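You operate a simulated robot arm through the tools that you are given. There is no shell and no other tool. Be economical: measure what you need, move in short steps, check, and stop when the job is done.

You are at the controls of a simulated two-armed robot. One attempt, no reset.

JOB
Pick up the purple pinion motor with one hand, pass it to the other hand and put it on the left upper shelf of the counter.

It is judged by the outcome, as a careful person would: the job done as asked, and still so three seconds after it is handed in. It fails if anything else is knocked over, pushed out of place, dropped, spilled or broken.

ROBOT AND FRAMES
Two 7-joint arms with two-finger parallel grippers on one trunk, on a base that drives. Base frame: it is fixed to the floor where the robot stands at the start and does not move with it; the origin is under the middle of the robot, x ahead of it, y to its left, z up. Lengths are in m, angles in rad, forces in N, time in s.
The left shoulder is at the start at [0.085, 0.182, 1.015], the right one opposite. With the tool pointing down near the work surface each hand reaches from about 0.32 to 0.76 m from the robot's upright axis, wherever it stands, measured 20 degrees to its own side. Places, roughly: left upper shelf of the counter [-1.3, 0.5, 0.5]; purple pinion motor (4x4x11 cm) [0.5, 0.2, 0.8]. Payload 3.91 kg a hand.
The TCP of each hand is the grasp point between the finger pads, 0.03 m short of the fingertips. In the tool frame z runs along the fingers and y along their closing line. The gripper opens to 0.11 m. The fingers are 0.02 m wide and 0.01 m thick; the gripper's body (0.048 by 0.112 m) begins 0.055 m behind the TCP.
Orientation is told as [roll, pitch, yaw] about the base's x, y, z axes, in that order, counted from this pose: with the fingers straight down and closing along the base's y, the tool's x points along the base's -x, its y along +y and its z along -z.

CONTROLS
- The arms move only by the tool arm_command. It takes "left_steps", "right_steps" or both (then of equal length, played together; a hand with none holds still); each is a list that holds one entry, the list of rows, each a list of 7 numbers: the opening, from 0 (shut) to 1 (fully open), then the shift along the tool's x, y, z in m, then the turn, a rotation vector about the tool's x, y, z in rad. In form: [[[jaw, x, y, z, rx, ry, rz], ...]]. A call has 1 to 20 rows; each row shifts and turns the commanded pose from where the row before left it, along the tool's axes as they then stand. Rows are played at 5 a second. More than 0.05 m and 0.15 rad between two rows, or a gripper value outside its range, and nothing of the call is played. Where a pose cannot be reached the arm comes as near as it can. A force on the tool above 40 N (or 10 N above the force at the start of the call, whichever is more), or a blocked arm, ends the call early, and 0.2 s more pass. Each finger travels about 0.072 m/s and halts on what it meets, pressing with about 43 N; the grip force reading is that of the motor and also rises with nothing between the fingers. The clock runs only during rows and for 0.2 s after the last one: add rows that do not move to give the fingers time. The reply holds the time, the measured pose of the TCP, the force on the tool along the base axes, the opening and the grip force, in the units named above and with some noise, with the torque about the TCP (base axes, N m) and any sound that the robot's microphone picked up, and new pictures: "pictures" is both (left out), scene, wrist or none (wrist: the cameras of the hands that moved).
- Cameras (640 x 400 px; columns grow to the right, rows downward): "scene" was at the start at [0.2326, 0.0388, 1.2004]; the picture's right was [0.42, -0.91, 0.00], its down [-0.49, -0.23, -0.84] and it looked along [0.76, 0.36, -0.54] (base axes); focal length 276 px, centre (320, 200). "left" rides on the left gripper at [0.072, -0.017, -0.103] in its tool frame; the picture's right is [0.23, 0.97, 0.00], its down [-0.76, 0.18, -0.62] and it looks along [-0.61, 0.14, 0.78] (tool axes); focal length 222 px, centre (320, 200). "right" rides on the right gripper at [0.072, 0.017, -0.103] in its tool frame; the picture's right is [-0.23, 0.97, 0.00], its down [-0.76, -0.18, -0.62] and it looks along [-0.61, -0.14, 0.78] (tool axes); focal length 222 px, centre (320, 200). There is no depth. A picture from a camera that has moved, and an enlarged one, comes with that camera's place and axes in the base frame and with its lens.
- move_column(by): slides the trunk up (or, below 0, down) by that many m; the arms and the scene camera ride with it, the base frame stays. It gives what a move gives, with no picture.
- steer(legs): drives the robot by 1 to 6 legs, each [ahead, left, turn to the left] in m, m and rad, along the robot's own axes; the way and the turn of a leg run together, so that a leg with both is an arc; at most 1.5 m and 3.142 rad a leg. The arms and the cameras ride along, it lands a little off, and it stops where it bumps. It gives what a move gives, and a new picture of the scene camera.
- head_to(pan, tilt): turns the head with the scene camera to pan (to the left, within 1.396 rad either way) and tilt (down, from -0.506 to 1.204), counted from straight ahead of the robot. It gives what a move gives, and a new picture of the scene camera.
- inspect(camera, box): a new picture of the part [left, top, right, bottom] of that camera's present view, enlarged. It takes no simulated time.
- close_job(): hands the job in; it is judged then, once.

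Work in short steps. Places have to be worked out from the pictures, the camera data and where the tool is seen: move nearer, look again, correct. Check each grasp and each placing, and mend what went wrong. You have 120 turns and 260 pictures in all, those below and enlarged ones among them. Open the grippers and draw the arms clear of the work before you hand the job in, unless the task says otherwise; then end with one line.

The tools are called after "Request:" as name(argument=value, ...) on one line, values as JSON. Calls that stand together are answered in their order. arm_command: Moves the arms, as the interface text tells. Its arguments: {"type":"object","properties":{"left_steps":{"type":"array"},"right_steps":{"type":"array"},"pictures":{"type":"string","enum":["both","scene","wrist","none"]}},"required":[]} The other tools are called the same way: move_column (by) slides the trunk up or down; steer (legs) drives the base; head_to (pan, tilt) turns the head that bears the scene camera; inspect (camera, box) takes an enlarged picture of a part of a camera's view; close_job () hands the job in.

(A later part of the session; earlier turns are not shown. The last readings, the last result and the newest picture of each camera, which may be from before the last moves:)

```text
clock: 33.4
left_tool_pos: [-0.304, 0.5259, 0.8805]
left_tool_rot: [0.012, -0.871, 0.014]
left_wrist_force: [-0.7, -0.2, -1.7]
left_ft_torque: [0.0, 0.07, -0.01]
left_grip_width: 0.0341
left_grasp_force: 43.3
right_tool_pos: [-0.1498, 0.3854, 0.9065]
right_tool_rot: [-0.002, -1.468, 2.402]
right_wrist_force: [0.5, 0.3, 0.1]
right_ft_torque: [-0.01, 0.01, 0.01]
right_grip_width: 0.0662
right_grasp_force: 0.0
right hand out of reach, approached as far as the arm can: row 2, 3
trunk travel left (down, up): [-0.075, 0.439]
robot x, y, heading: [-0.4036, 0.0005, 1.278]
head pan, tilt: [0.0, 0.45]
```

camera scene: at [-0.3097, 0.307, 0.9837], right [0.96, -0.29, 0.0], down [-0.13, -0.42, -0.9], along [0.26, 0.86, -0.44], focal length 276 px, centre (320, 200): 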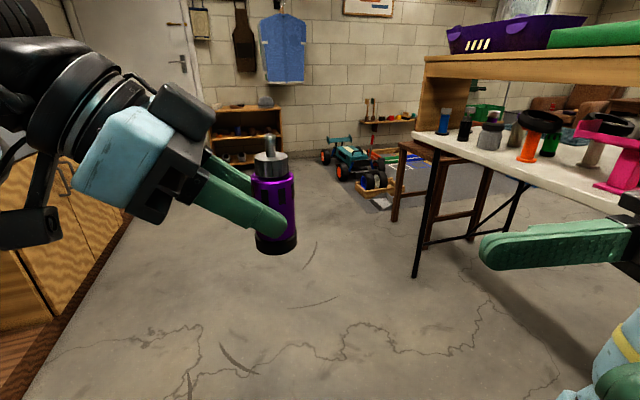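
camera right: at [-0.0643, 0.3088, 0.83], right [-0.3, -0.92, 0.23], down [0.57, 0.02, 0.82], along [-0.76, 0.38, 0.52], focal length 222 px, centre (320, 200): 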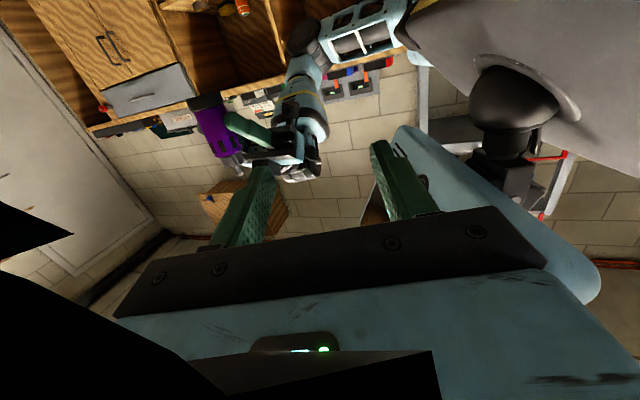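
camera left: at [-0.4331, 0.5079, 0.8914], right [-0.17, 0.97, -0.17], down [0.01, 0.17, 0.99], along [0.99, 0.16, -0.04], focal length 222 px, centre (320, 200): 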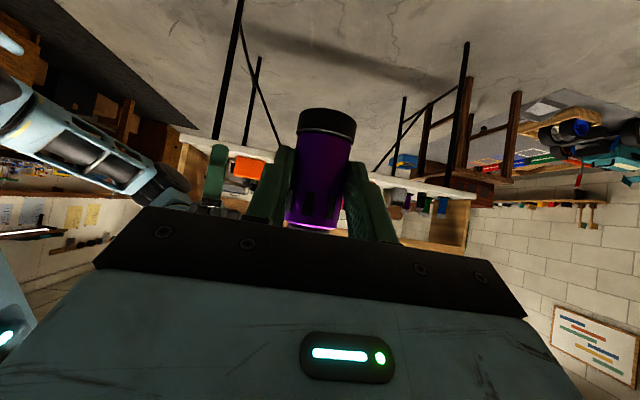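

Now I try moving towards the pre-grasp again.

Request:
arm_command(right_steps=[[[0.6, -0.0046, -0.0028, 0.0262, 0, 0, 0], [0.6, -0.0046, -0.0028, 0.0262, 0, 0, 0], [0.6, -0.0046, -0.0028, 0.0262, 0, 0, 0], [0.6, -0.0046, -0.0028, 0.0262, 0, 0, 0], [0.6, 0, 0, 0, 0, 0, 0]]])

```text
clock: 34.6
left_tool_pos: [-0.3044, 0.527, 0.8809]
left_tool_rot: [0.011, -0.87, 0.012]
left_wrist_force: [-0.7, 0.2, -2.0]
left_ft_torque: [0.02, 0.01, 0.0]
left_grip_width: 0.0336
left_grasp_force: 43.1
right_tool_pos: [-0.2195, 0.4644, 0.914]
right_tool_rot: [-0.006, -1.468, 2.407]
right_wrist_force: [0.0, -0.1, 0.5]
right_ft_torque: [0.03, 0.01, -0.01]
right_grip_width: 0.066
right_grasp_force: 0.0
trunk travel left (down, up): [-0.075, 0.439]
robot x, y, heading: [-0.4007, -0.0015, 1.275]
head pan, tilt: [0.0, 0.45]
camera scene: at [-0.3097, 0.307, 0.9837], right [0.96, -0.29, 0.0], down [-0.13, -0.42, -0.9], along [0.26, 0.86, -0.44], focal length 276 px, centre (320, 200)
camera right: at [-0.1482, 0.3765, 0.8524], right [-0.67, -0.7, 0.23], down [0.52, -0.24, 0.82], along [-0.52, 0.67, 0.53], focal length 222 px, centre (320, 200)
```

scene: 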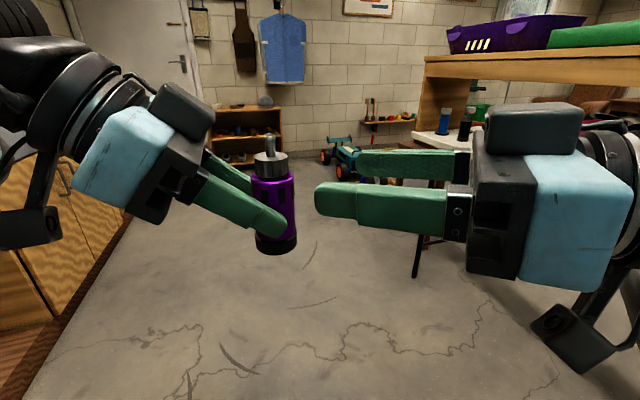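
right: 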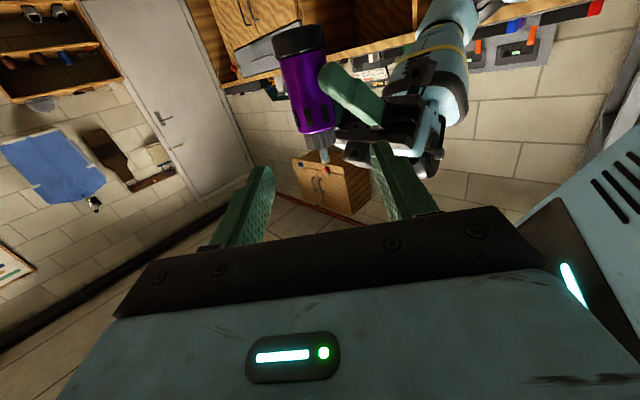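

The hands face each other well. I narrow the right jaws and zoom to check alignment before the final approach.

Request:
arm_command(right_steps=[[[0.46, -0.002, 0, 0.02, 0, 0, 0], [0.46, 0, 0, 0.02, 0, 0, 0], [0.46, 0, 0, 0, 0, 0, 0]]], pictures="none")

Request:
inspect(camera="right", box=[200, 10, 440, 240])

Request:
inspect(camera="scene", box=[190, 110, 350, 270])

```text
clock: 35.4
left_tool_pos: [-0.3047, 0.5261, 0.8815]
left_tool_rot: [0.01, -0.87, 0.012]
left_wrist_force: [-0.1, -1.0, -2.6]
left_ft_torque: [-0.01, 0.06, -0.03]
left_grip_width: 0.0344
left_grasp_force: 43.3
right_tool_pos: [-0.2491, 0.4895, 0.9103]
right_tool_rot: [-0.005, -1.47, 2.405]
right_wrist_force: [-0.1, -0.9, 0.0]
right_ft_torque: [0.0, 0.02, 0.02]
right_grip_width: 0.0507
right_grasp_force: 0.0
trunk travel left (down, up): [-0.075, 0.439]
robot x, y, heading: [-0.4019, -0.0013, 1.283]
head pan, tilt: [0.0, 0.45]
```

```text
1.74 times, centred on (320, 125) of right
camera zoom: at [-0.1783, 0.4027, 0.849], right [-0.67, -0.7, 0.23], down [0.52, -0.24, 0.82], along [-0.52, 0.67, 0.53], focal length 386 px, centre (320, 330)
```

zoom: 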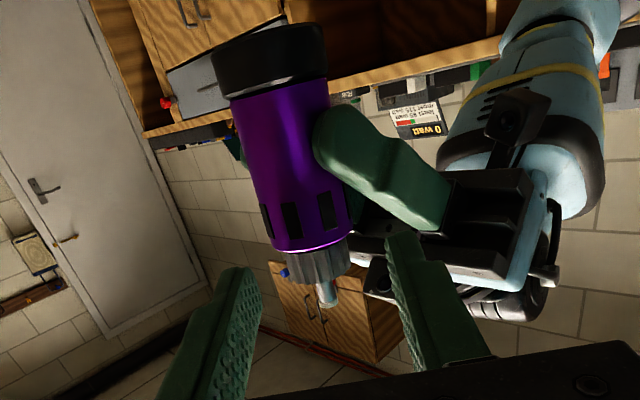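

```text
2.50 times, centred on (270, 190) of scene
camera zoom: at [-0.3097, 0.307, 0.9837], right [0.96, -0.29, 0.0], down [-0.13, -0.42, -0.9], along [0.26, 0.86, -0.44], focal length 690 px, centre (445, 225)
```

zoom: 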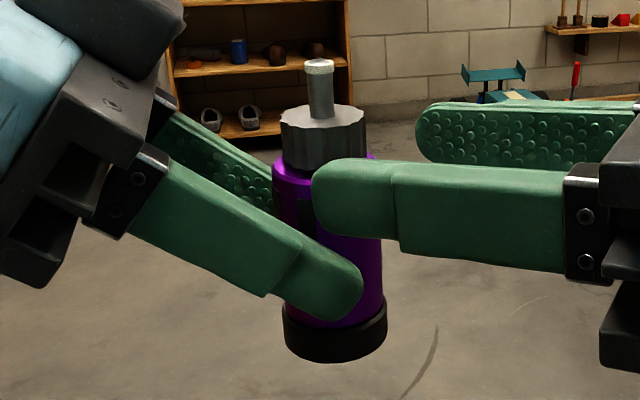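

Alignment is good laterally (within 3 mm); I raise slightly and advance 4 cm so the pads straddle the cap.

Request:
arm_command(right_steps=[[[0.46, -0.011, -0.0025, 0, 0, 0, 0], [0.46, 0, 0, 0.014, 0, 0, 0], [0.46, 0, 0, 0.014, 0, 0, 0], [0.46, 0, 0, 0.013, 0, 0, 0], [0.46, 0, 0, 0, 0, 0, 0]]], pictures="none")

Request:
inspect(camera="scene", box=[190, 110, 350, 270])

Request:
inspect(camera="right", box=[200, 10, 440, 240])

```text
clock: 36.6
left_tool_pos: [-0.3044, 0.5264, 0.8811]
left_tool_rot: [0.011, -0.869, 0.013]
left_wrist_force: [0.7, 0.2, -1.9]
left_ft_torque: [-0.02, 0.08, -0.02]
left_grip_width: 0.034
left_grasp_force: 42.8
right_tool_pos: [-0.2769, 0.5213, 0.9189]
right_tool_rot: [-0.008, -1.47, 2.407]
right_wrist_force: [-0.4, -0.4, 1.0]
right_ft_torque: [-0.02, 0.03, -0.01]
right_grip_width: 0.0505
right_grasp_force: 0.2
trunk travel left (down, up): [-0.075, 0.439]
robot x, y, heading: [-0.4011, 0.0003, 1.273]
head pan, tilt: [0.0, 0.45]
```

```text
2.50 times, centred on (270, 190) of scene
camera zoom: at [-0.3097, 0.307, 0.9837], right [0.96, -0.29, 0.0], down [-0.13, -0.42, -0.9], along [0.26, 0.86, -0.44], focal length 690 px, centre (445, 225)
```

zoom: 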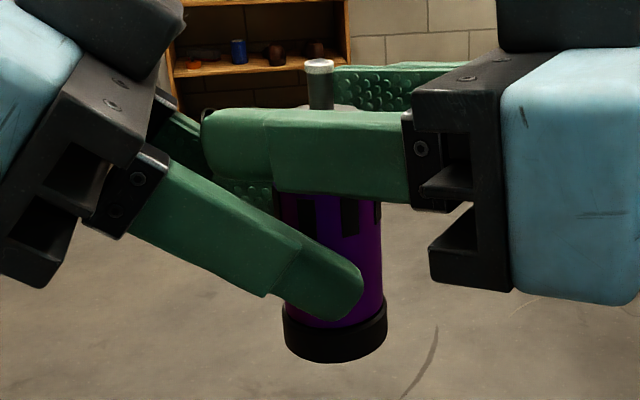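

```text
1.74 times, centred on (320, 125) of right
camera zoom: at [-0.2064, 0.4345, 0.8568], right [-0.68, -0.7, 0.23], down [0.52, -0.24, 0.82], along [-0.52, 0.67, 0.52], focal length 386 px, centre (320, 330)
```

zoom: 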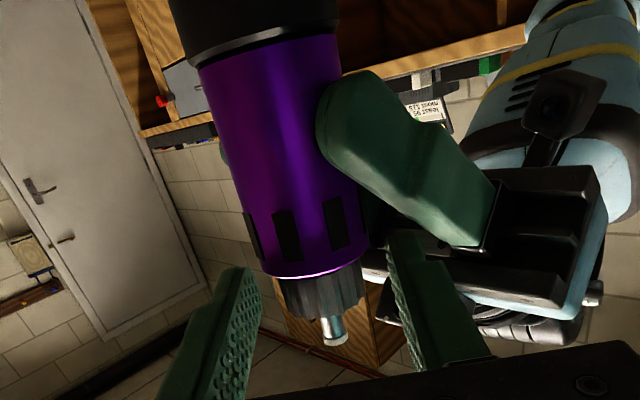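

The cap is centred between the right pads at the right height. Closing the right hand while the left still holds.

Request:
arm_command(right_steps=[[[0.3, 0, 0, 0, 0, 0, 0], [0.2, 0, 0, 0, 0, 0, 0], [0.05, 0, 0, 0, 0, 0, 0], [0.05, 0, 0, 0, 0, 0, 0], [0.05, 0, 0, 0, 0, 0, 0]]], pictures="none")

Request:
inspect(camera="scene", box=[190, 110, 350, 270])

Request:
inspect(camera="right", box=[200, 10, 440, 240])

```text
clock: 37.8
left_tool_pos: [-0.3049, 0.5268, 0.8812]
left_tool_rot: [0.01, -0.87, 0.012]
left_wrist_force: [10.3, 7.8, -2.0]
left_ft_torque: [-0.11, 0.16, 0.11]
left_grip_width: 0.0341
left_grasp_force: 42.7
right_tool_pos: [-0.2769, 0.5213, 0.9179]
right_tool_rot: [-0.006, -1.469, 2.408]
right_wrist_force: [-10.4, -8.1, 0.4]
right_ft_torque: [-0.21, 0.19, 0.12]
right_grip_width: 0.0253
right_grasp_force: 42.8
trunk travel left (down, up): [-0.075, 0.439]
robot x, y, heading: [-0.404, -0.0051, 1.273]
head pan, tilt: [0.0, 0.45]
```

```text
2.50 times, centred on (270, 190) of scene
camera zoom: at [-0.3097, 0.307, 0.9837], right [0.96, -0.29, 0.0], down [-0.13, -0.42, -0.9], along [0.26, 0.86, -0.44], focal length 690 px, centre (445, 225)
```

zoom: 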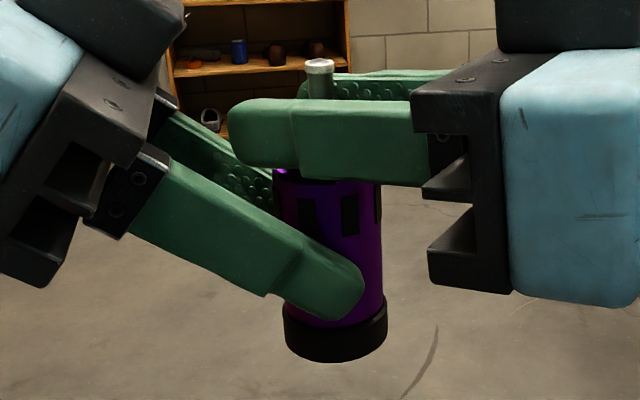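

```text
1.74 times, centred on (320, 125) of right
camera zoom: at [-0.2069, 0.4339, 0.8567], right [-0.67, -0.7, 0.23], down [0.52, -0.23, 0.82], along [-0.53, 0.67, 0.53], focal length 386 px, centre (320, 330)
```

zoom: 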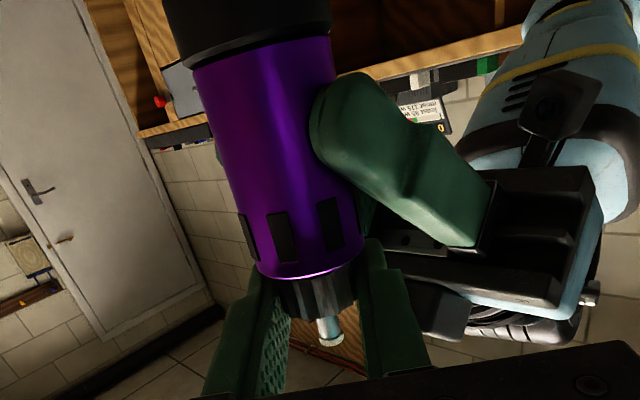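

The right hand holds the cap (25 mm, 43 N). I open the left hand gently and see whether the motor stays.

Request:
arm_command(left_steps=[[[0.33, 0, 0, 0, 0, 0, 0], [0.45, 0, 0, 0, 0, 0, 0], [0.6, 0, 0, 0, 0, 0, 0], [0.6, 0, 0, 0, 0, 0, 0]]], pictures="none")

Request:
inspect(camera="scene", box=[190, 110, 350, 270])

```text
clock: 38.8
left_tool_pos: [-0.3048, 0.5259, 0.8812]
left_tool_rot: [0.01, -0.87, 0.012]
left_wrist_force: [0.8, 0.4, 0.4]
left_ft_torque: [-0.04, -0.02, -0.03]
left_grip_width: 0.0658
left_grasp_force: 0.0
right_tool_pos: [-0.2765, 0.5211, 0.9181]
right_tool_rot: [-0.006, -1.469, 2.407]
right_wrist_force: [0.0, 0.2, -0.2]
right_ft_torque: [-0.02, -0.04, 0.0]
right_grip_width: 0.0251
right_grasp_force: 43.4
trunk travel left (down, up): [-0.075, 0.439]
robot x, y, heading: [-0.4039, 0.0007, 1.275]
head pan, tilt: [0.0, 0.45]
```

```text
2.50 times, centred on (270, 190) of scene
camera zoom: at [-0.3097, 0.307, 0.9837], right [0.96, -0.29, 0.0], down [-0.13, -0.42, -0.9], along [0.26, 0.86, -0.44], focal length 690 px, centre (445, 225)
```

zoom: 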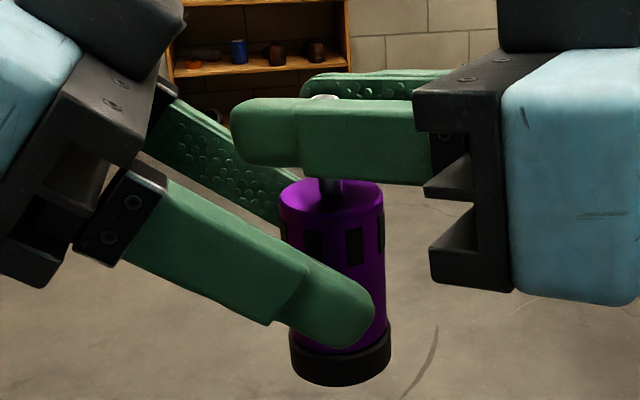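

Something slid: the purple body hangs about 1 cm lower, on a thin shaft. I look closer before doing anything else.

Request:
inspect(camera="right", box=[240, 60, 400, 240])

Request:
inspect(camera="scene", box=[240, 130, 310, 190])

Request:
inspect(camera="left", box=[220, 80, 420, 260])

```text
2.22 times, centred on (320, 150) of right
camera zoom: at [-0.2063, 0.4344, 0.8567], right [-0.67, -0.7, 0.23], down [0.52, -0.24, 0.82], along [-0.52, 0.67, 0.52], focal length 494 px, centre (320, 311)
```

zoom: 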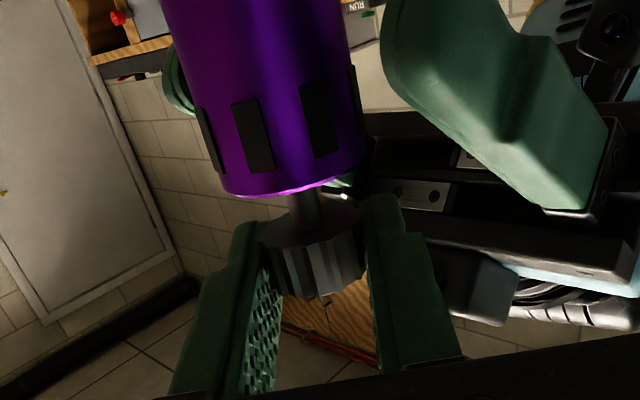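

```text
6.67 times, centred on (275, 160) of scene
camera zoom: at [-0.3097, 0.307, 0.9837], right [0.96, -0.29, 0.0], down [-0.13, -0.42, -0.9], along [0.26, 0.86, -0.44], focal length 1841 px, centre (620, 467)
```

zoom: 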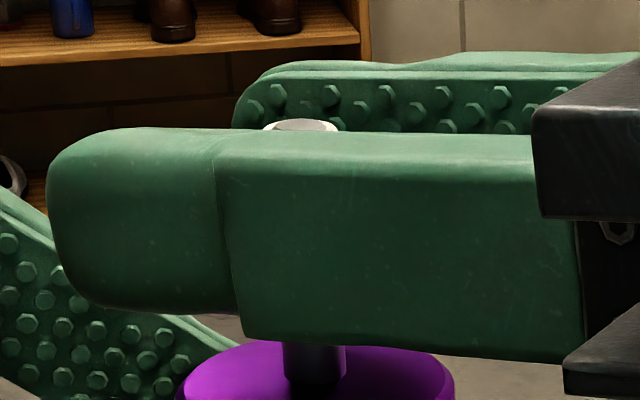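

```text
2.22 times, centred on (320, 170) of left
camera zoom: at [-0.4312, 0.5066, 0.8925], right [-0.17, 0.97, -0.17], down [0.01, 0.17, 0.99], along [0.99, 0.16, -0.04], focal length 494 px, centre (320, 267)
```

zoom: 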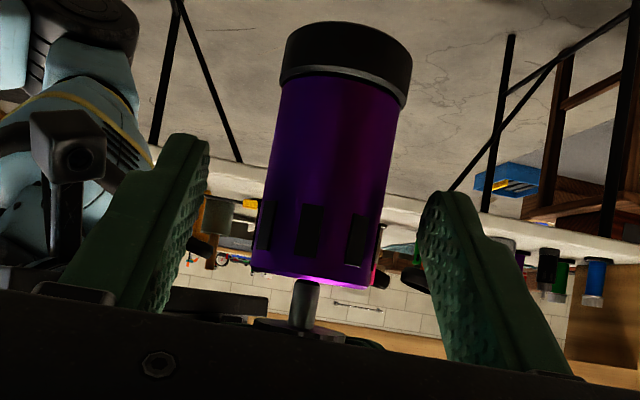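

The pinion gear is a loose part that slides along the shaft, so the cap is a bad hold. While the right hand still keeps it, I lower the open left hand 2.5 cm and regrip the body near its bottom, leaving the upper purple body free for the right hand.

Request:
arm_command(left_steps=[[[0.6, 0.0096, 0, 0.008, 0, 0, 0], [0.6, 0.0096, 0, 0.008, 0, 0, 0], [0.6, 0, 0, 0, 0, 0, 0]]], pictures="none")

Request:
inspect(camera="scene", box=[190, 110, 350, 270])

```text
clock: 39.6
left_tool_pos: [-0.3061, 0.5254, 0.8561]
left_tool_rot: [-0.005, -0.878, 0.016]
left_wrist_force: [-0.3, -0.3, 0.3]
left_ft_torque: [0.0, 0.0, 0.0]
left_grip_width: 0.066
left_grasp_force: 0.0
right_tool_pos: [-0.2769, 0.5222, 0.9173]
right_tool_rot: [-0.007, -1.468, 2.41]
right_wrist_force: [-0.3, -0.1, -0.4]
right_ft_torque: [0.0, 0.01, 0.03]
right_grip_width: 0.0253
right_grasp_force: 42.9
trunk travel left (down, up): [-0.075, 0.439]
robot x, y, heading: [-0.4037, -0.0004, 1.278]
head pan, tilt: [0.0, 0.45]
```

```text
2.50 times, centred on (270, 190) of scene
camera zoom: at [-0.3097, 0.307, 0.9837], right [0.96, -0.29, 0.0], down [-0.13, -0.42, -0.9], along [0.26, 0.86, -0.44], focal length 690 px, centre (445, 225)
```

zoom: 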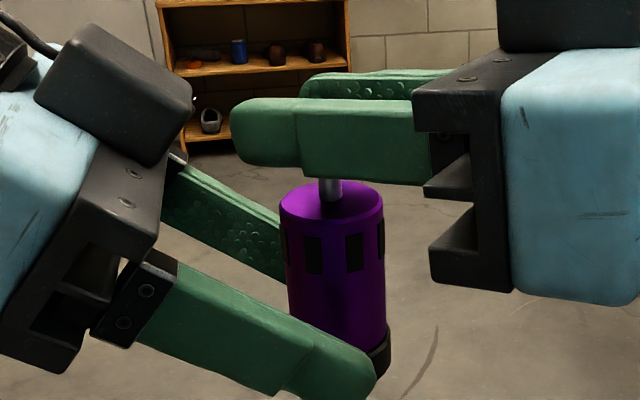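

Good, the body hangs steady and its upper part is free. Closing the left hand on the lower part.

Request:
arm_command(left_steps=[[[0.4, 0, 0, 0, 0, 0, 0], [0.25, 0, 0, 0, 0, 0, 0], [0.1, 0, 0, 0, 0, 0, 0], [0.1, 0, 0, 0, 0, 0, 0], [0.1, 0, 0, 0, 0, 0, 0]]], pictures="none")

Request:
inspect(camera="scene", box=[190, 110, 350, 270])

Request:
inspect(camera="left", box=[220, 40, 420, 240])

```text
clock: 40.8
left_tool_pos: [-0.3065, 0.526, 0.8554]
left_tool_rot: [-0.003, -0.876, 0.02]
left_wrist_force: [-5.5, 18.5, 0.6]
left_ft_torque: [-0.03, 0.32, 0.36]
left_grip_width: 0.0371
left_grasp_force: 43.3
right_tool_pos: [-0.2762, 0.5208, 0.918]
right_tool_rot: [-0.01, -1.469, 2.411]
right_wrist_force: [5.4, -16.8, 0.0]
right_ft_torque: [-1.09, -0.61, 0.17]
right_grip_width: 0.0254
right_grasp_force: 43.0
trunk travel left (down, up): [-0.075, 0.439]
robot x, y, heading: [-0.403, 0.0031, 1.286]
head pan, tilt: [0.0, 0.45]
```

```text
2.50 times, centred on (270, 190) of scene
camera zoom: at [-0.3097, 0.307, 0.9837], right [0.96, -0.29, 0.0], down [-0.13, -0.42, -0.9], along [0.26, 0.86, -0.44], focal length 690 px, centre (445, 225)
```

zoom: 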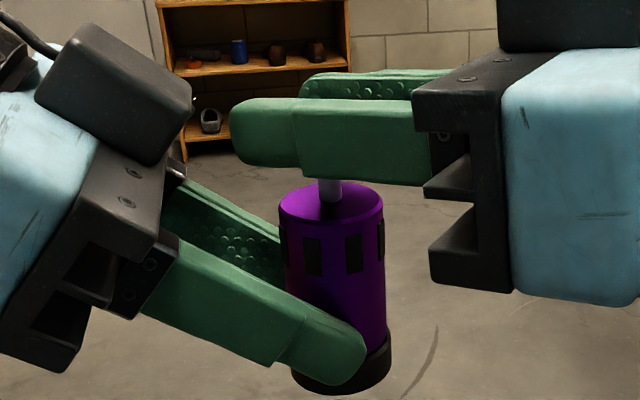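

```text
2.00 times, centred on (320, 140) of left
camera zoom: at [-0.4322, 0.5069, 0.8667], right [-0.16, 0.97, -0.18], down [0.0, 0.18, 0.98], along [0.99, 0.16, -0.03], focal length 444 px, centre (320, 320)
```

zoom: 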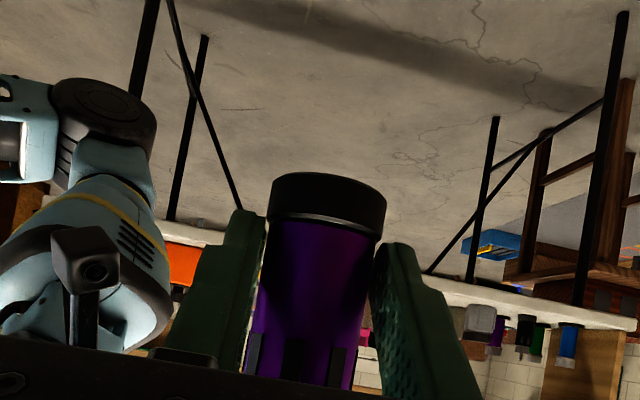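

Both hold now (left on the bottom ring at 37 mm). I open the right hand.

Request:
arm_command(right_steps=[[[0.26, 0, 0, 0, 0, 0, 0], [0.35, 0, 0, 0, 0, 0, 0], [0.46, 0, 0, 0, 0, 0, 0], [0.46, 0, 0, 0, 0, 0, 0]]], pictures="none")

Request:
inspect(camera="scene", box=[190, 110, 350, 270])

Request:
inspect(camera="right", box=[220, 20, 420, 240])

```text
clock: 41.8
left_tool_pos: [-0.3051, 0.5253, 0.8558]
left_tool_rot: [-0.004, -0.877, 0.017]
left_wrist_force: [-0.4, -0.6, 1.1]
left_ft_torque: [0.02, 0.03, 0.02]
left_grip_width: 0.0368
left_grasp_force: 42.8
right_tool_pos: [-0.2761, 0.5203, 0.9192]
right_tool_rot: [-0.007, -1.47, 2.406]
right_wrist_force: [0.3, 0.4, -1.1]
right_ft_torque: [0.0, -0.06, -0.04]
right_grip_width: 0.0506
right_grasp_force: 0.2
trunk travel left (down, up): [-0.075, 0.439]
robot x, y, heading: [-0.4043, -0.0008, 1.281]
head pan, tilt: [0.0, 0.45]
```

```text
2.50 times, centred on (270, 190) of scene
camera zoom: at [-0.3097, 0.307, 0.9837], right [0.96, -0.29, 0.0], down [-0.13, -0.42, -0.9], along [0.26, 0.86, -0.44], focal length 690 px, centre (445, 225)
```

zoom: 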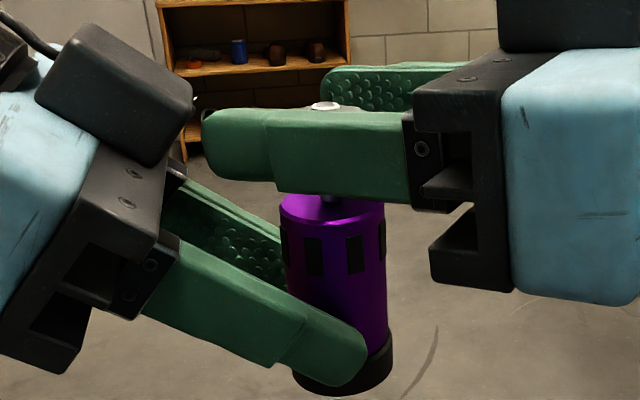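

```text
1.82 times, centred on (320, 130) of right
camera zoom: at [-0.2063, 0.4345, 0.8567], right [-0.67, -0.7, 0.23], down [0.52, -0.24, 0.82], along [-0.52, 0.67, 0.52], focal length 404 px, centre (320, 327)
```

zoom: 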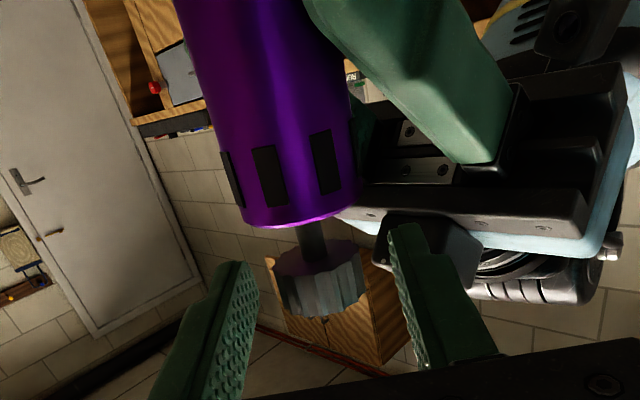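

The gear is a friction slide and has stayed up on the shaft. While the left hand holds the body, I grip the gear again and push it back down about 1 cm to its original seat.

Request:
arm_command(right_steps=[[[0.3, 0, 0, 0, 0, 0, 0], [0.05, 0, 0, 0, 0, 0, 0], [0.05, 0, 0, 0, 0, 0, 0], [0.05, 0.003, 0, 0, 0, 0, 0], [0.05, 0.003, 0, 0, 0, 0, 0], [0.05, 0.003, 0, 0, 0, 0, 0], [0.05, 0, 0, 0, 0, 0, 0]]], pictures="none")

Request:
inspect(camera="scene", box=[190, 110, 350, 270])

Request:
inspect(camera="right", box=[220, 20, 420, 240])

```text
clock: 43.4
left_tool_pos: [-0.3054, 0.5265, 0.8563]
left_tool_rot: [-0.004, -0.88, 0.019]
left_wrist_force: [1.5, 4.3, 0.1]
left_ft_torque: [-0.09, -0.02, 0.1]
left_grip_width: 0.0369
left_grasp_force: 43.2
right_tool_pos: [-0.2776, 0.5204, 0.9078]
right_tool_rot: [-0.008, -1.47, 2.408]
right_wrist_force: [-1.9, -4.0, -0.5]
right_ft_torque: [-0.1, 0.24, 0.02]
right_grip_width: 0.0256
right_grasp_force: 43.2
trunk travel left (down, up): [-0.075, 0.439]
robot x, y, heading: [-0.4027, -0.0066, 1.278]
head pan, tilt: [0.0, 0.45]
```

```text
2.50 times, centred on (270, 190) of scene
camera zoom: at [-0.3097, 0.307, 0.9837], right [0.96, -0.29, 0.0], down [-0.13, -0.42, -0.9], along [0.26, 0.86, -0.44], focal length 690 px, centre (445, 225)
```

zoom: 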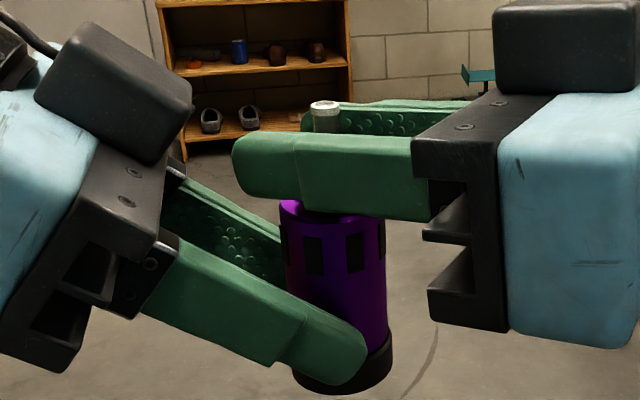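

```text
1.82 times, centred on (320, 130) of right
camera zoom: at [-0.207, 0.4339, 0.8462], right [-0.67, -0.7, 0.23], down [0.52, -0.24, 0.82], along [-0.52, 0.67, 0.52], focal length 404 px, centre (320, 327)
```

zoom: 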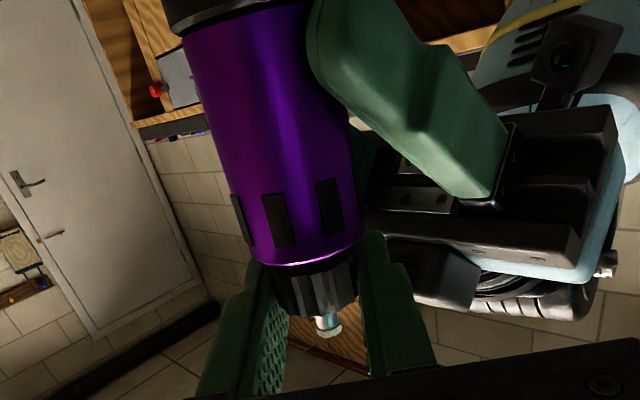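

The gear is almost seated; one more 2 mm, then I open the jaws.

Request:
arm_command(right_steps=[[[0.05, 0.002, 0, 0, 0, 0, 0], [0.05, 0, 0, 0, 0, 0, 0], [0.3, 0, 0, 0, 0, 0, 0], [0.5, 0, 0, 0, 0, 0, 0], [0.5, 0, 0, 0, 0, 0, 0]]], pictures="none")

Request:
inspect(camera="right", box=[220, 20, 420, 240])

Request:
inspect(camera="scene", box=[190, 110, 350, 270])

```text
clock: 44.6
left_tool_pos: [-0.3056, 0.5251, 0.855]
left_tool_rot: [-0.003, -0.878, 0.017]
left_wrist_force: [-0.2, 0.4, -0.3]
left_ft_torque: [-0.01, 0.03, 0.0]
left_grip_width: 0.0368
left_grasp_force: 43.2
right_tool_pos: [-0.2761, 0.5202, 0.9066]
right_tool_rot: [-0.01, -1.47, 2.408]
right_wrist_force: [0.1, 0.2, -0.6]
right_ft_torque: [-0.05, -0.02, -0.01]
right_grip_width: 0.0548
right_grasp_force: 0.0
trunk travel left (down, up): [-0.075, 0.439]
robot x, y, heading: [-0.4033, -0.0013, 1.279]
head pan, tilt: [0.0, 0.45]
```

```text
1.82 times, centred on (320, 130) of right
camera zoom: at [-0.2063, 0.4333, 0.8444], right [-0.67, -0.7, 0.23], down [0.52, -0.24, 0.82], along [-0.52, 0.67, 0.53], focal length 404 px, centre (320, 327)
```

zoom: 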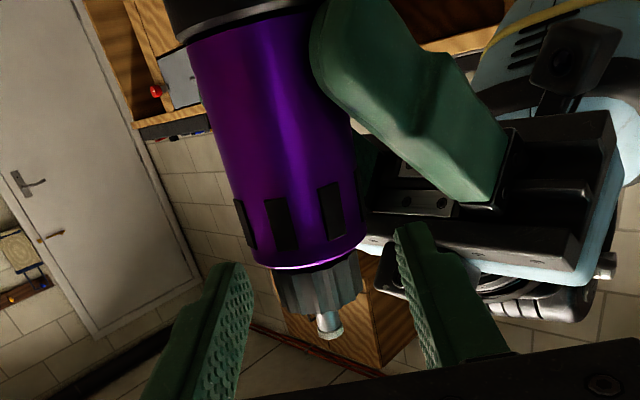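

```text
2.50 times, centred on (270, 190) of scene
camera zoom: at [-0.3097, 0.307, 0.9837], right [0.96, -0.29, 0.0], down [-0.13, -0.42, -0.9], along [0.26, 0.86, -0.44], focal length 690 px, centre (445, 225)
```

zoom: 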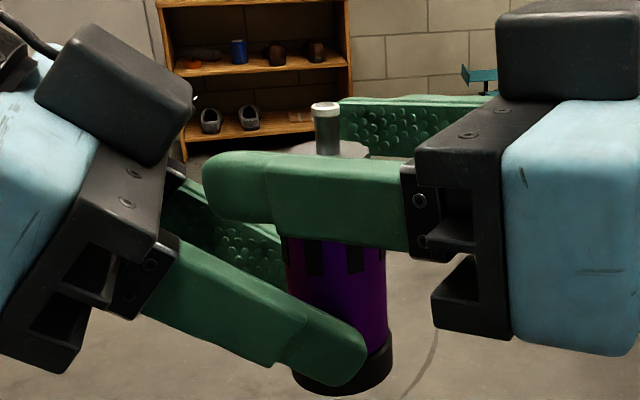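

The gear is seated again. Now I back the right hand off slightly, narrow to 45 mm, and descend to the upper purple body, keeping above the left fingers.

Request:
arm_command(right_steps=[[[0.46, 0, 0, -0.0125, 0, 0, 0], [0.42, 0.006, 0, 0, 0, 0, 0], [0.42, 0.008, 0, 0, 0, 0, 0], [0.42, 0.006, 0, 0, 0, 0, 0], [0.42, 0.004, 0, 0, 0, 0, 0], [0.42, 0, 0, 0, 0, 0, 0]]], pictures="none")

Request:
inspect(camera="right", box=[220, 20, 420, 240])

Request:
inspect(camera="scene", box=[190, 110, 350, 270])

```text
clock: 46.0
left_tool_pos: [-0.3052, 0.5254, 0.8554]
left_tool_rot: [-0.003, -0.877, 0.018]
left_wrist_force: [-0.2, 0.9, -0.9]
left_ft_torque: [0.03, 0.01, 0.01]
left_grip_width: 0.0368
left_grasp_force: 43.3
right_tool_pos: [-0.2655, 0.5108, 0.8831]
right_tool_rot: [-0.01, -1.47, 2.411]
right_wrist_force: [-0.4, 0.0, 0.1]
right_ft_torque: [0.02, 0.07, 0.0]
right_grip_width: 0.0461
right_grasp_force: 0.0
trunk travel left (down, up): [-0.075, 0.439]
robot x, y, heading: [-0.4025, 0.003, 1.277]
head pan, tilt: [0.0, 0.45]
```

```text
1.82 times, centred on (320, 130) of right
camera zoom: at [-0.1949, 0.4234, 0.8219], right [-0.67, -0.7, 0.23], down [0.52, -0.24, 0.82], along [-0.52, 0.67, 0.53], focal length 404 px, centre (320, 327)
```

zoom: 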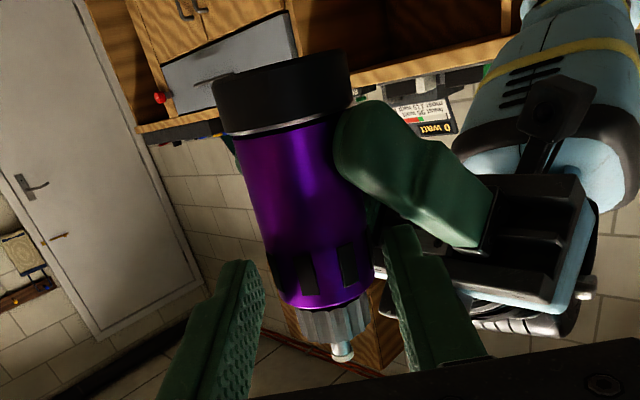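

```text
2.50 times, centred on (270, 190) of scene
camera zoom: at [-0.3097, 0.307, 0.9837], right [0.96, -0.29, 0.0], down [-0.13, -0.42, -0.9], along [0.26, 0.86, -0.44], focal length 690 px, centre (445, 225)
```

zoom: 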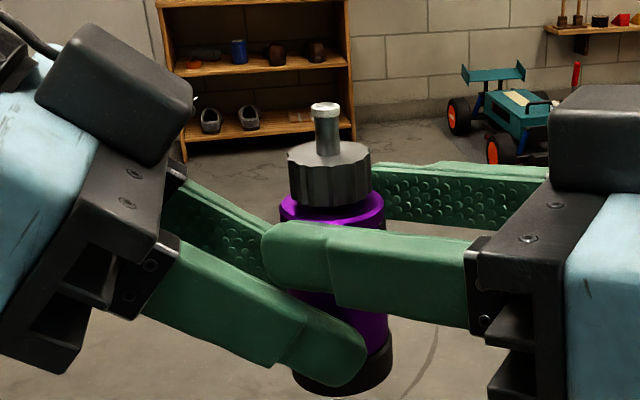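

Clean, no contact forces. Closing the right hand on the purple body.

Request:
arm_command(right_steps=[[[0.3, 0, 0, 0, 0, 0, 0], [0.15, 0, 0, 0, 0, 0, 0], [0.1, 0, 0, 0, 0, 0, 0], [0.1, 0, 0, 0, 0, 0, 0]]], pictures="none")

Request:
inspect(camera="right", box=[220, 20, 420, 240])

Request:
inspect(camera="scene", box=[190, 110, 350, 270])

```text
clock: 47.0
left_tool_pos: [-0.3057, 0.526, 0.8564]
left_tool_rot: [-0.002, -0.88, 0.017]
left_wrist_force: [5.5, 5.4, 0.5]
left_ft_torque: [0.24, -0.3, 0.05]
left_grip_width: 0.0367
left_grasp_force: 42.9
right_tool_pos: [-0.2659, 0.5093, 0.884]
right_tool_rot: [0.002, -1.469, 2.4]
right_wrist_force: [-7.2, -5.4, 0.9]
right_ft_torque: [-0.38, 0.56, 0.27]
right_grip_width: 0.0349
right_grasp_force: 42.7
trunk travel left (down, up): [-0.075, 0.439]
robot x, y, heading: [-0.4011, -0.0022, 1.281]
head pan, tilt: [0.0, 0.45]
```

```text
1.82 times, centred on (320, 130) of right
camera zoom: at [-0.1954, 0.4229, 0.8219], right [-0.67, -0.7, 0.23], down [0.52, -0.23, 0.82], along [-0.52, 0.67, 0.53], focal length 404 px, centre (320, 327)
```

zoom: 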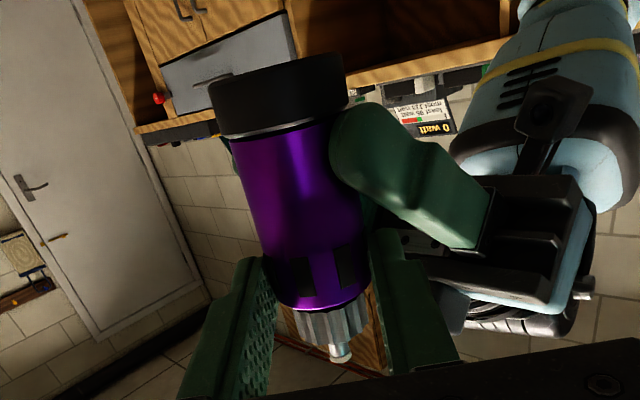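

```text
2.50 times, centred on (270, 190) of scene
camera zoom: at [-0.3097, 0.307, 0.9837], right [0.96, -0.29, 0.0], down [-0.13, -0.42, -0.9], along [0.26, 0.86, -0.44], focal length 690 px, centre (445, 225)
```

zoom: 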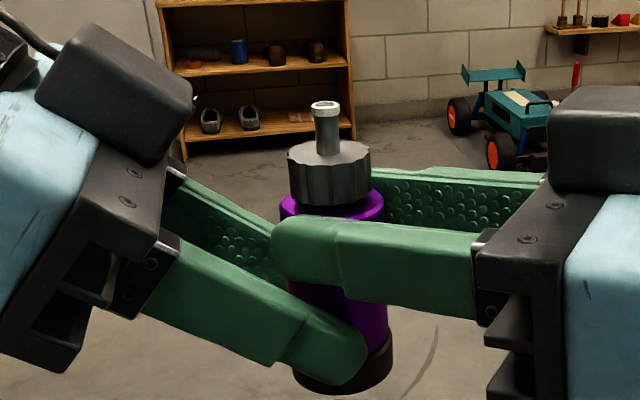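

The right hand has the purple body at 35 mm. I open the left hand and, if all holds, it will be withdrawn next.

Request:
arm_command(left_steps=[[[0.36, 0, 0, 0, 0, 0, 0], [0.5, 0, 0, 0, 0, 0, 0], [0.6, 0, 0, 0, 0, 0, 0], [0.6, 0, 0, 0, 0, 0, 0]]], pictures="none")

Request:
inspect(camera="scene", box=[190, 110, 350, 270])

```text
clock: 48.0
left_tool_pos: [-0.3053, 0.5249, 0.8559]
left_tool_rot: [-0.004, -0.879, 0.016]
left_wrist_force: [0.3, 0.8, 0.2]
left_ft_torque: [-0.01, 0.01, -0.02]
left_grip_width: 0.0658
left_grasp_force: 0.0
right_tool_pos: [-0.2644, 0.5112, 0.8839]
right_tool_rot: [-0.008, -1.47, 2.408]
right_wrist_force: [-0.2, -0.8, 0.2]
right_ft_torque: [-0.06, -0.05, -0.02]
right_grip_width: 0.0348
right_grasp_force: 42.7
trunk travel left (down, up): [-0.075, 0.439]
robot x, y, heading: [-0.402, -0.0018, 1.276]
head pan, tilt: [0.0, 0.45]
```

```text
2.50 times, centred on (270, 190) of scene
camera zoom: at [-0.3097, 0.307, 0.9837], right [0.96, -0.29, 0.0], down [-0.13, -0.42, -0.9], along [0.26, 0.86, -0.44], focal length 690 px, centre (445, 225)
```

zoom: 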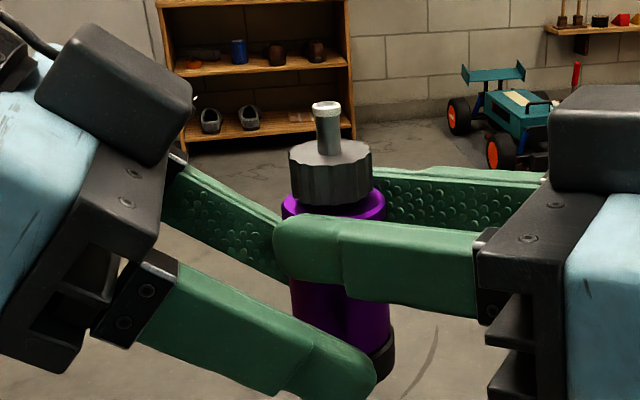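

The motor hangs firmly in the right hand. I withdraw the left hand backwards along its fingers.

Request:
arm_command(left_steps=[[[0.6, 0, 0, -0.03, 0, 0, 0], [0.6, 0, 0, -0.03, 0, 0, 0], [0.6, 0, 0, -0.03, 0, 0, 0], [0.6, 0, 0, -0.03, 0, 0, 0], [0.6, 0, 0, 0, -0.112, 0, -0.0925], [0.6, 0, 0, 0, -0.112, 0, -0.0925], [0.6, 0, 0, 0, -0.112, 0, -0.0925], [0.6, 0, 0, 0, -0.112, 0, -0.0925], [0.6, 0, 0, 0, -0.112, 0, -0.0925], [0.6, 0, 0, 0, -0.112, 0, -0.0925], [0.6, 0, 0, 0, -0.112, 0, -0.0925]]], pictures="scene")

```text
clock: 50.4
left_tool_pos: [-0.3998, 0.5241, 0.9386]
left_tool_rot: [-0.071, -0.873, 1.128]
left_wrist_force: [-0.4, 1.4, 0.1]
left_ft_torque: [0.02, 0.0, 0.04]
left_grip_width: 0.0661
left_grasp_force: 0.0
left hand out of reach, approached as far as the arm can: row 2, 3, 4
right_tool_pos: [-0.2656, 0.5108, 0.8838]
right_tool_rot: [-0.008, -1.469, 2.409]
right_wrist_force: [0.4, 0.3, -0.8]
right_ft_torque: [-0.04, 0.0, 0.03]
right_grip_width: 0.0349
right_grasp_force: 42.9
trunk travel left (down, up): [-0.075, 0.439]
robot x, y, heading: [-0.4003, 0.0009, 1.275]
head pan, tilt: [0.0, 0.45]
camera scene: at [-0.3041, 0.3054, 0.9851], right [0.94, -0.35, 0.0], down [-0.15, -0.4, -0.91], along [0.32, 0.85, -0.42], focal length 276 px, centre (320, 200)
```

scene: 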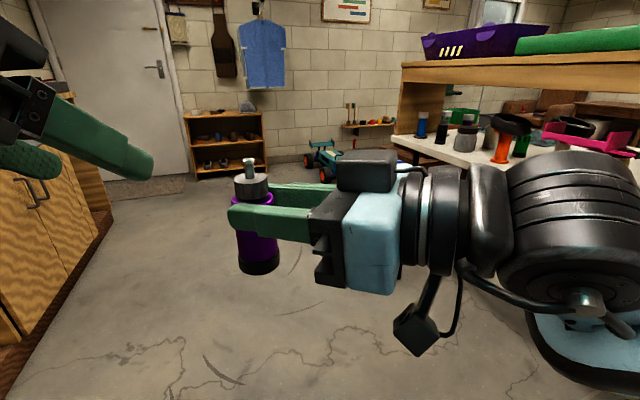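

The left hand is clear. I now bring the right hand (with the motor) to the right and turn it to point forward, and move the left hand farther left.

Request:
arm_command(right_steps=[[[0.1, 0, -0.029, -0.0238, 0, 0, 0], [0.1, 0, -0.029, -0.0238, 0, 0, 0], [0.1, 0, -0.029, -0.0238, 0, 0, 0], [0.1, 0, -0.029, -0.0238, 0, 0, 0], [0.1, 0, -0.029, -0.0238, 0, 0, 0], [0.1, 0, 0, 0, 0.1405, 0, 0.014], [0.1, 0, 0, 0, 0.1405, 0, 0.014], [0.1, 0, 0, 0, 0.1405, 0, 0.014], [0.1, 0, 0, 0, 0.1405, 0, 0.014], [0.1, 0, 0, 0, 0.1405, 0, 0.014], [0.1, 0, 0, 0, 0.1405, 0, 0.014], [0.1, 0, 0, 0, 0.1405, 0, 0.014], [0.1, 0, 0, 0, 0, 0, 0]]], left_steps=[[[0.6, 0, 0.024, 0, 0, 0, 0], [0.6, 0, 0.024, 0, 0, 0, 0], [0.6, 0, 0.024, 0, 0, 0, 0], [0.6, 0, 0.024, 0, 0, 0, 0], [0.6, 0, 0.024, 0, 0, 0, 0], [0.6, 0, 0, 0, 0, 0, 0], [0.6, 0, 0, 0, 0, 0, 0], [0.6, 0, 0, 0, 0, 0, 0], [0.6, 0, 0, 0, 0, 0, 0], [0.6, 0, 0, 0, 0, 0, 0], [0.6, 0, 0, 0, 0, 0, 0], [0.6, 0, 0, 0, 0, 0, 0], [0.6, 0, 0, 0, 0, 0, 0]]], pictures="scene")

```text
clock: 53.2
left_tool_pos: [-0.4924, 0.5697, 0.9325]
left_tool_rot: [-0.001, -0.879, 1.028]
left_wrist_force: [-0.4, 0.7, -0.9]
left_ft_torque: [0.0, -0.01, -0.02]
left_grip_width: 0.066
left_grasp_force: 0.0
right_tool_pos: [-0.1633, 0.5246, 0.8894]
right_tool_rot: [-0.02, -1.47, 1.43]
right_wrist_force: [-0.1, 0.6, -1.9]
right_ft_torque: [-0.07, 0.0, -0.01]
right_grip_width: 0.0346
right_grasp_force: 43.1
right hand out of reach, approached as far as the arm can: row 3, 4, 5
trunk travel left (down, up): [-0.075, 0.439]
robot x, y, heading: [-0.4056, 0.0001, 1.276]
head pan, tilt: [0.0, 0.45]
camera scene: at [-0.3096, 0.3071, 0.9837], right [0.96, -0.29, 0.0], down [-0.13, -0.42, -0.9], along [0.26, 0.86, -0.44], focal length 276 px, centre (320, 200)
```

scene: 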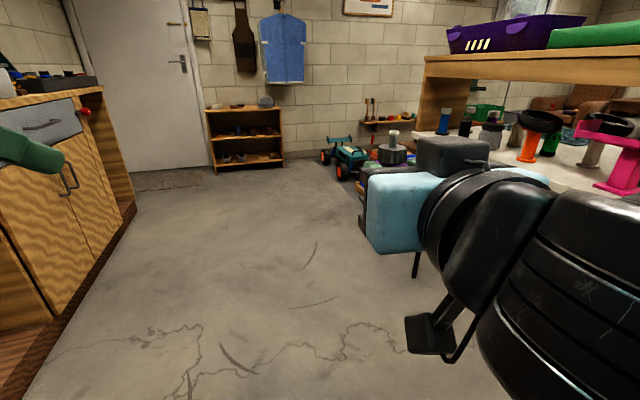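

Both hands are well posed. I turn to face the counter and sidestep so that the right hand is in front of the left bay.

Request:
steer(legs=[[0, 0, 1.865], [0, -0.33, 0]])

Request:
head_to(pan=0.0, tilt=0.5)

```text
clock: 61.4
left_tool_pos: [-0.9252, 0.0342, 0.9329]
left_tool_rot: [0.004, -0.878, 2.979]
left_wrist_force: [0.2, -0.5, 1.1]
left_ft_torque: [-0.01, -0.01, 0.02]
left_grip_width: 0.0659
left_grasp_force: 0.1
right_tool_pos: [-1.0067, 0.3563, 0.8902]
right_tool_rot: [-0.021, -1.473, -2.899]
right_wrist_force: [-0.2, -0.2, -2.0]
right_ft_torque: [0.0, -0.06, -0.01]
right_grip_width: 0.0347
right_grasp_force: 42.5
trunk travel left (down, up): [-0.075, 0.439]
robot x, y, heading: [-0.4269, 0.3276, -3.055]
head pan, tilt: [0.0, 0.45]
camera scene: at [-0.7493, 0.3029, 0.9837], right [-0.09, 1.0, 0.0], down [0.43, 0.04, -0.9], along [-0.9, -0.08, -0.44], focal length 276 px, centre (320, 200)
```

scene: 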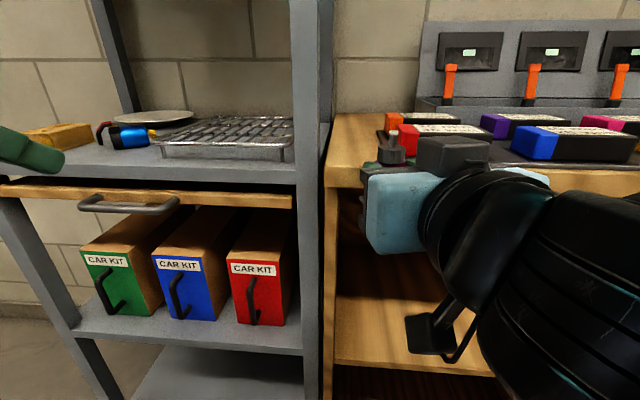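

```text
clock: 62.0
left_tool_pos: [-0.9257, 0.0344, 0.9329]
left_tool_rot: [0.002, -0.878, 2.978]
left_wrist_force: [0.0, -1.0, 0.5]
left_ft_torque: [0.01, -0.01, 0.0]
left_grip_width: 0.0662
left_grasp_force: 0.0
right_tool_pos: [-1.0067, 0.3567, 0.8887]
right_tool_rot: [-0.024, -1.47, -2.895]
right_wrist_force: [0.1, -0.5, -2.4]
right_ft_torque: [0.01, -0.03, 0.0]
right_grip_width: 0.0349
right_grasp_force: 42.7
trunk travel left (down, up): [-0.075, 0.439]
robot x, y, heading: [-0.4292, 0.3316, -3.052]
head pan, tilt: [0.0, 0.499]
camera scene: at [-0.7484, 0.3029, 0.9793], right [-0.09, 1.0, 0.0], down [0.48, 0.04, -0.88], along [-0.87, -0.08, -0.48], focal length 276 px, centre (320, 200)
```

scene: 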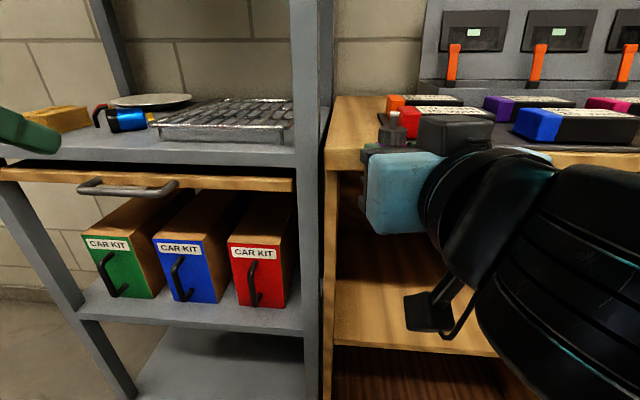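

The left bay's left wall is at y≈0.28, shelf z≈0.46. I sidestep a bit more, square up, and lower the trunk.

Request:
steer(legs=[[0, -0.12, -0.087]])

Request:
move_column(by=-0.07)

```text
clock: 63.7
left_tool_pos: [-0.955, 0.197, 0.9328]
left_tool_rot: [0.001, -0.878, 2.89]
left_wrist_force: [0.2, -0.1, 0.0]
left_ft_torque: [0.0, -0.01, 0.0]
left_grip_width: 0.0658
left_grasp_force: 0.0
right_tool_pos: [-1.0076, 0.5269, 0.8906]
right_tool_rot: [-0.021, -1.474, -2.987]
right_wrist_force: [0.6, -0.3, -2.2]
right_ft_torque: [0.02, -0.05, -0.01]
right_grip_width: 0.0349
right_grasp_force: 42.6
trunk travel left (down, up): [-0.075, 0.439]
robot x, y, heading: [-0.4398, 0.4474, 3.14]
head pan, tilt: [0.0, 0.499]
camera scene: at [-0.7546, 0.4491, 0.9792], right [0.0, 1.0, 0.0], down [0.48, 0.0, -0.88], along [-0.88, 0.0, -0.48], focal length 276 px, centre (320, 200)
```

scene: 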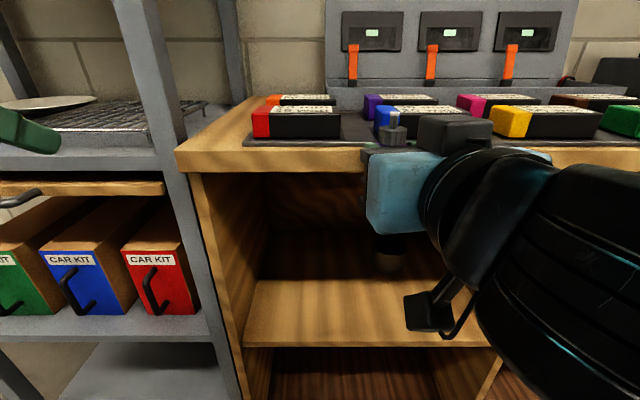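

```text
clock: 64.8
left_tool_pos: [-0.9543, 0.1976, 0.8629]
left_tool_rot: [0.002, -0.879, 2.891]
left_wrist_force: [0.1, -0.4, 0.1]
left_ft_torque: [-0.01, -0.01, -0.04]
left_grip_width: 0.0659
left_grasp_force: 0.0
right_tool_pos: [-1.007, 0.5255, 0.8195]
right_tool_rot: [-0.023, -1.47, -2.988]
right_wrist_force: [-0.3, 0.9, -2.1]
right_ft_torque: [0.03, -0.02, 0.01]
right_grip_width: 0.0348
right_grasp_force: 43.5
trunk travel left (down, up): [-0.005, 0.509]
robot x, y, heading: [-0.435, 0.4478, 3.139]
head pan, tilt: [0.0, 0.499]
```

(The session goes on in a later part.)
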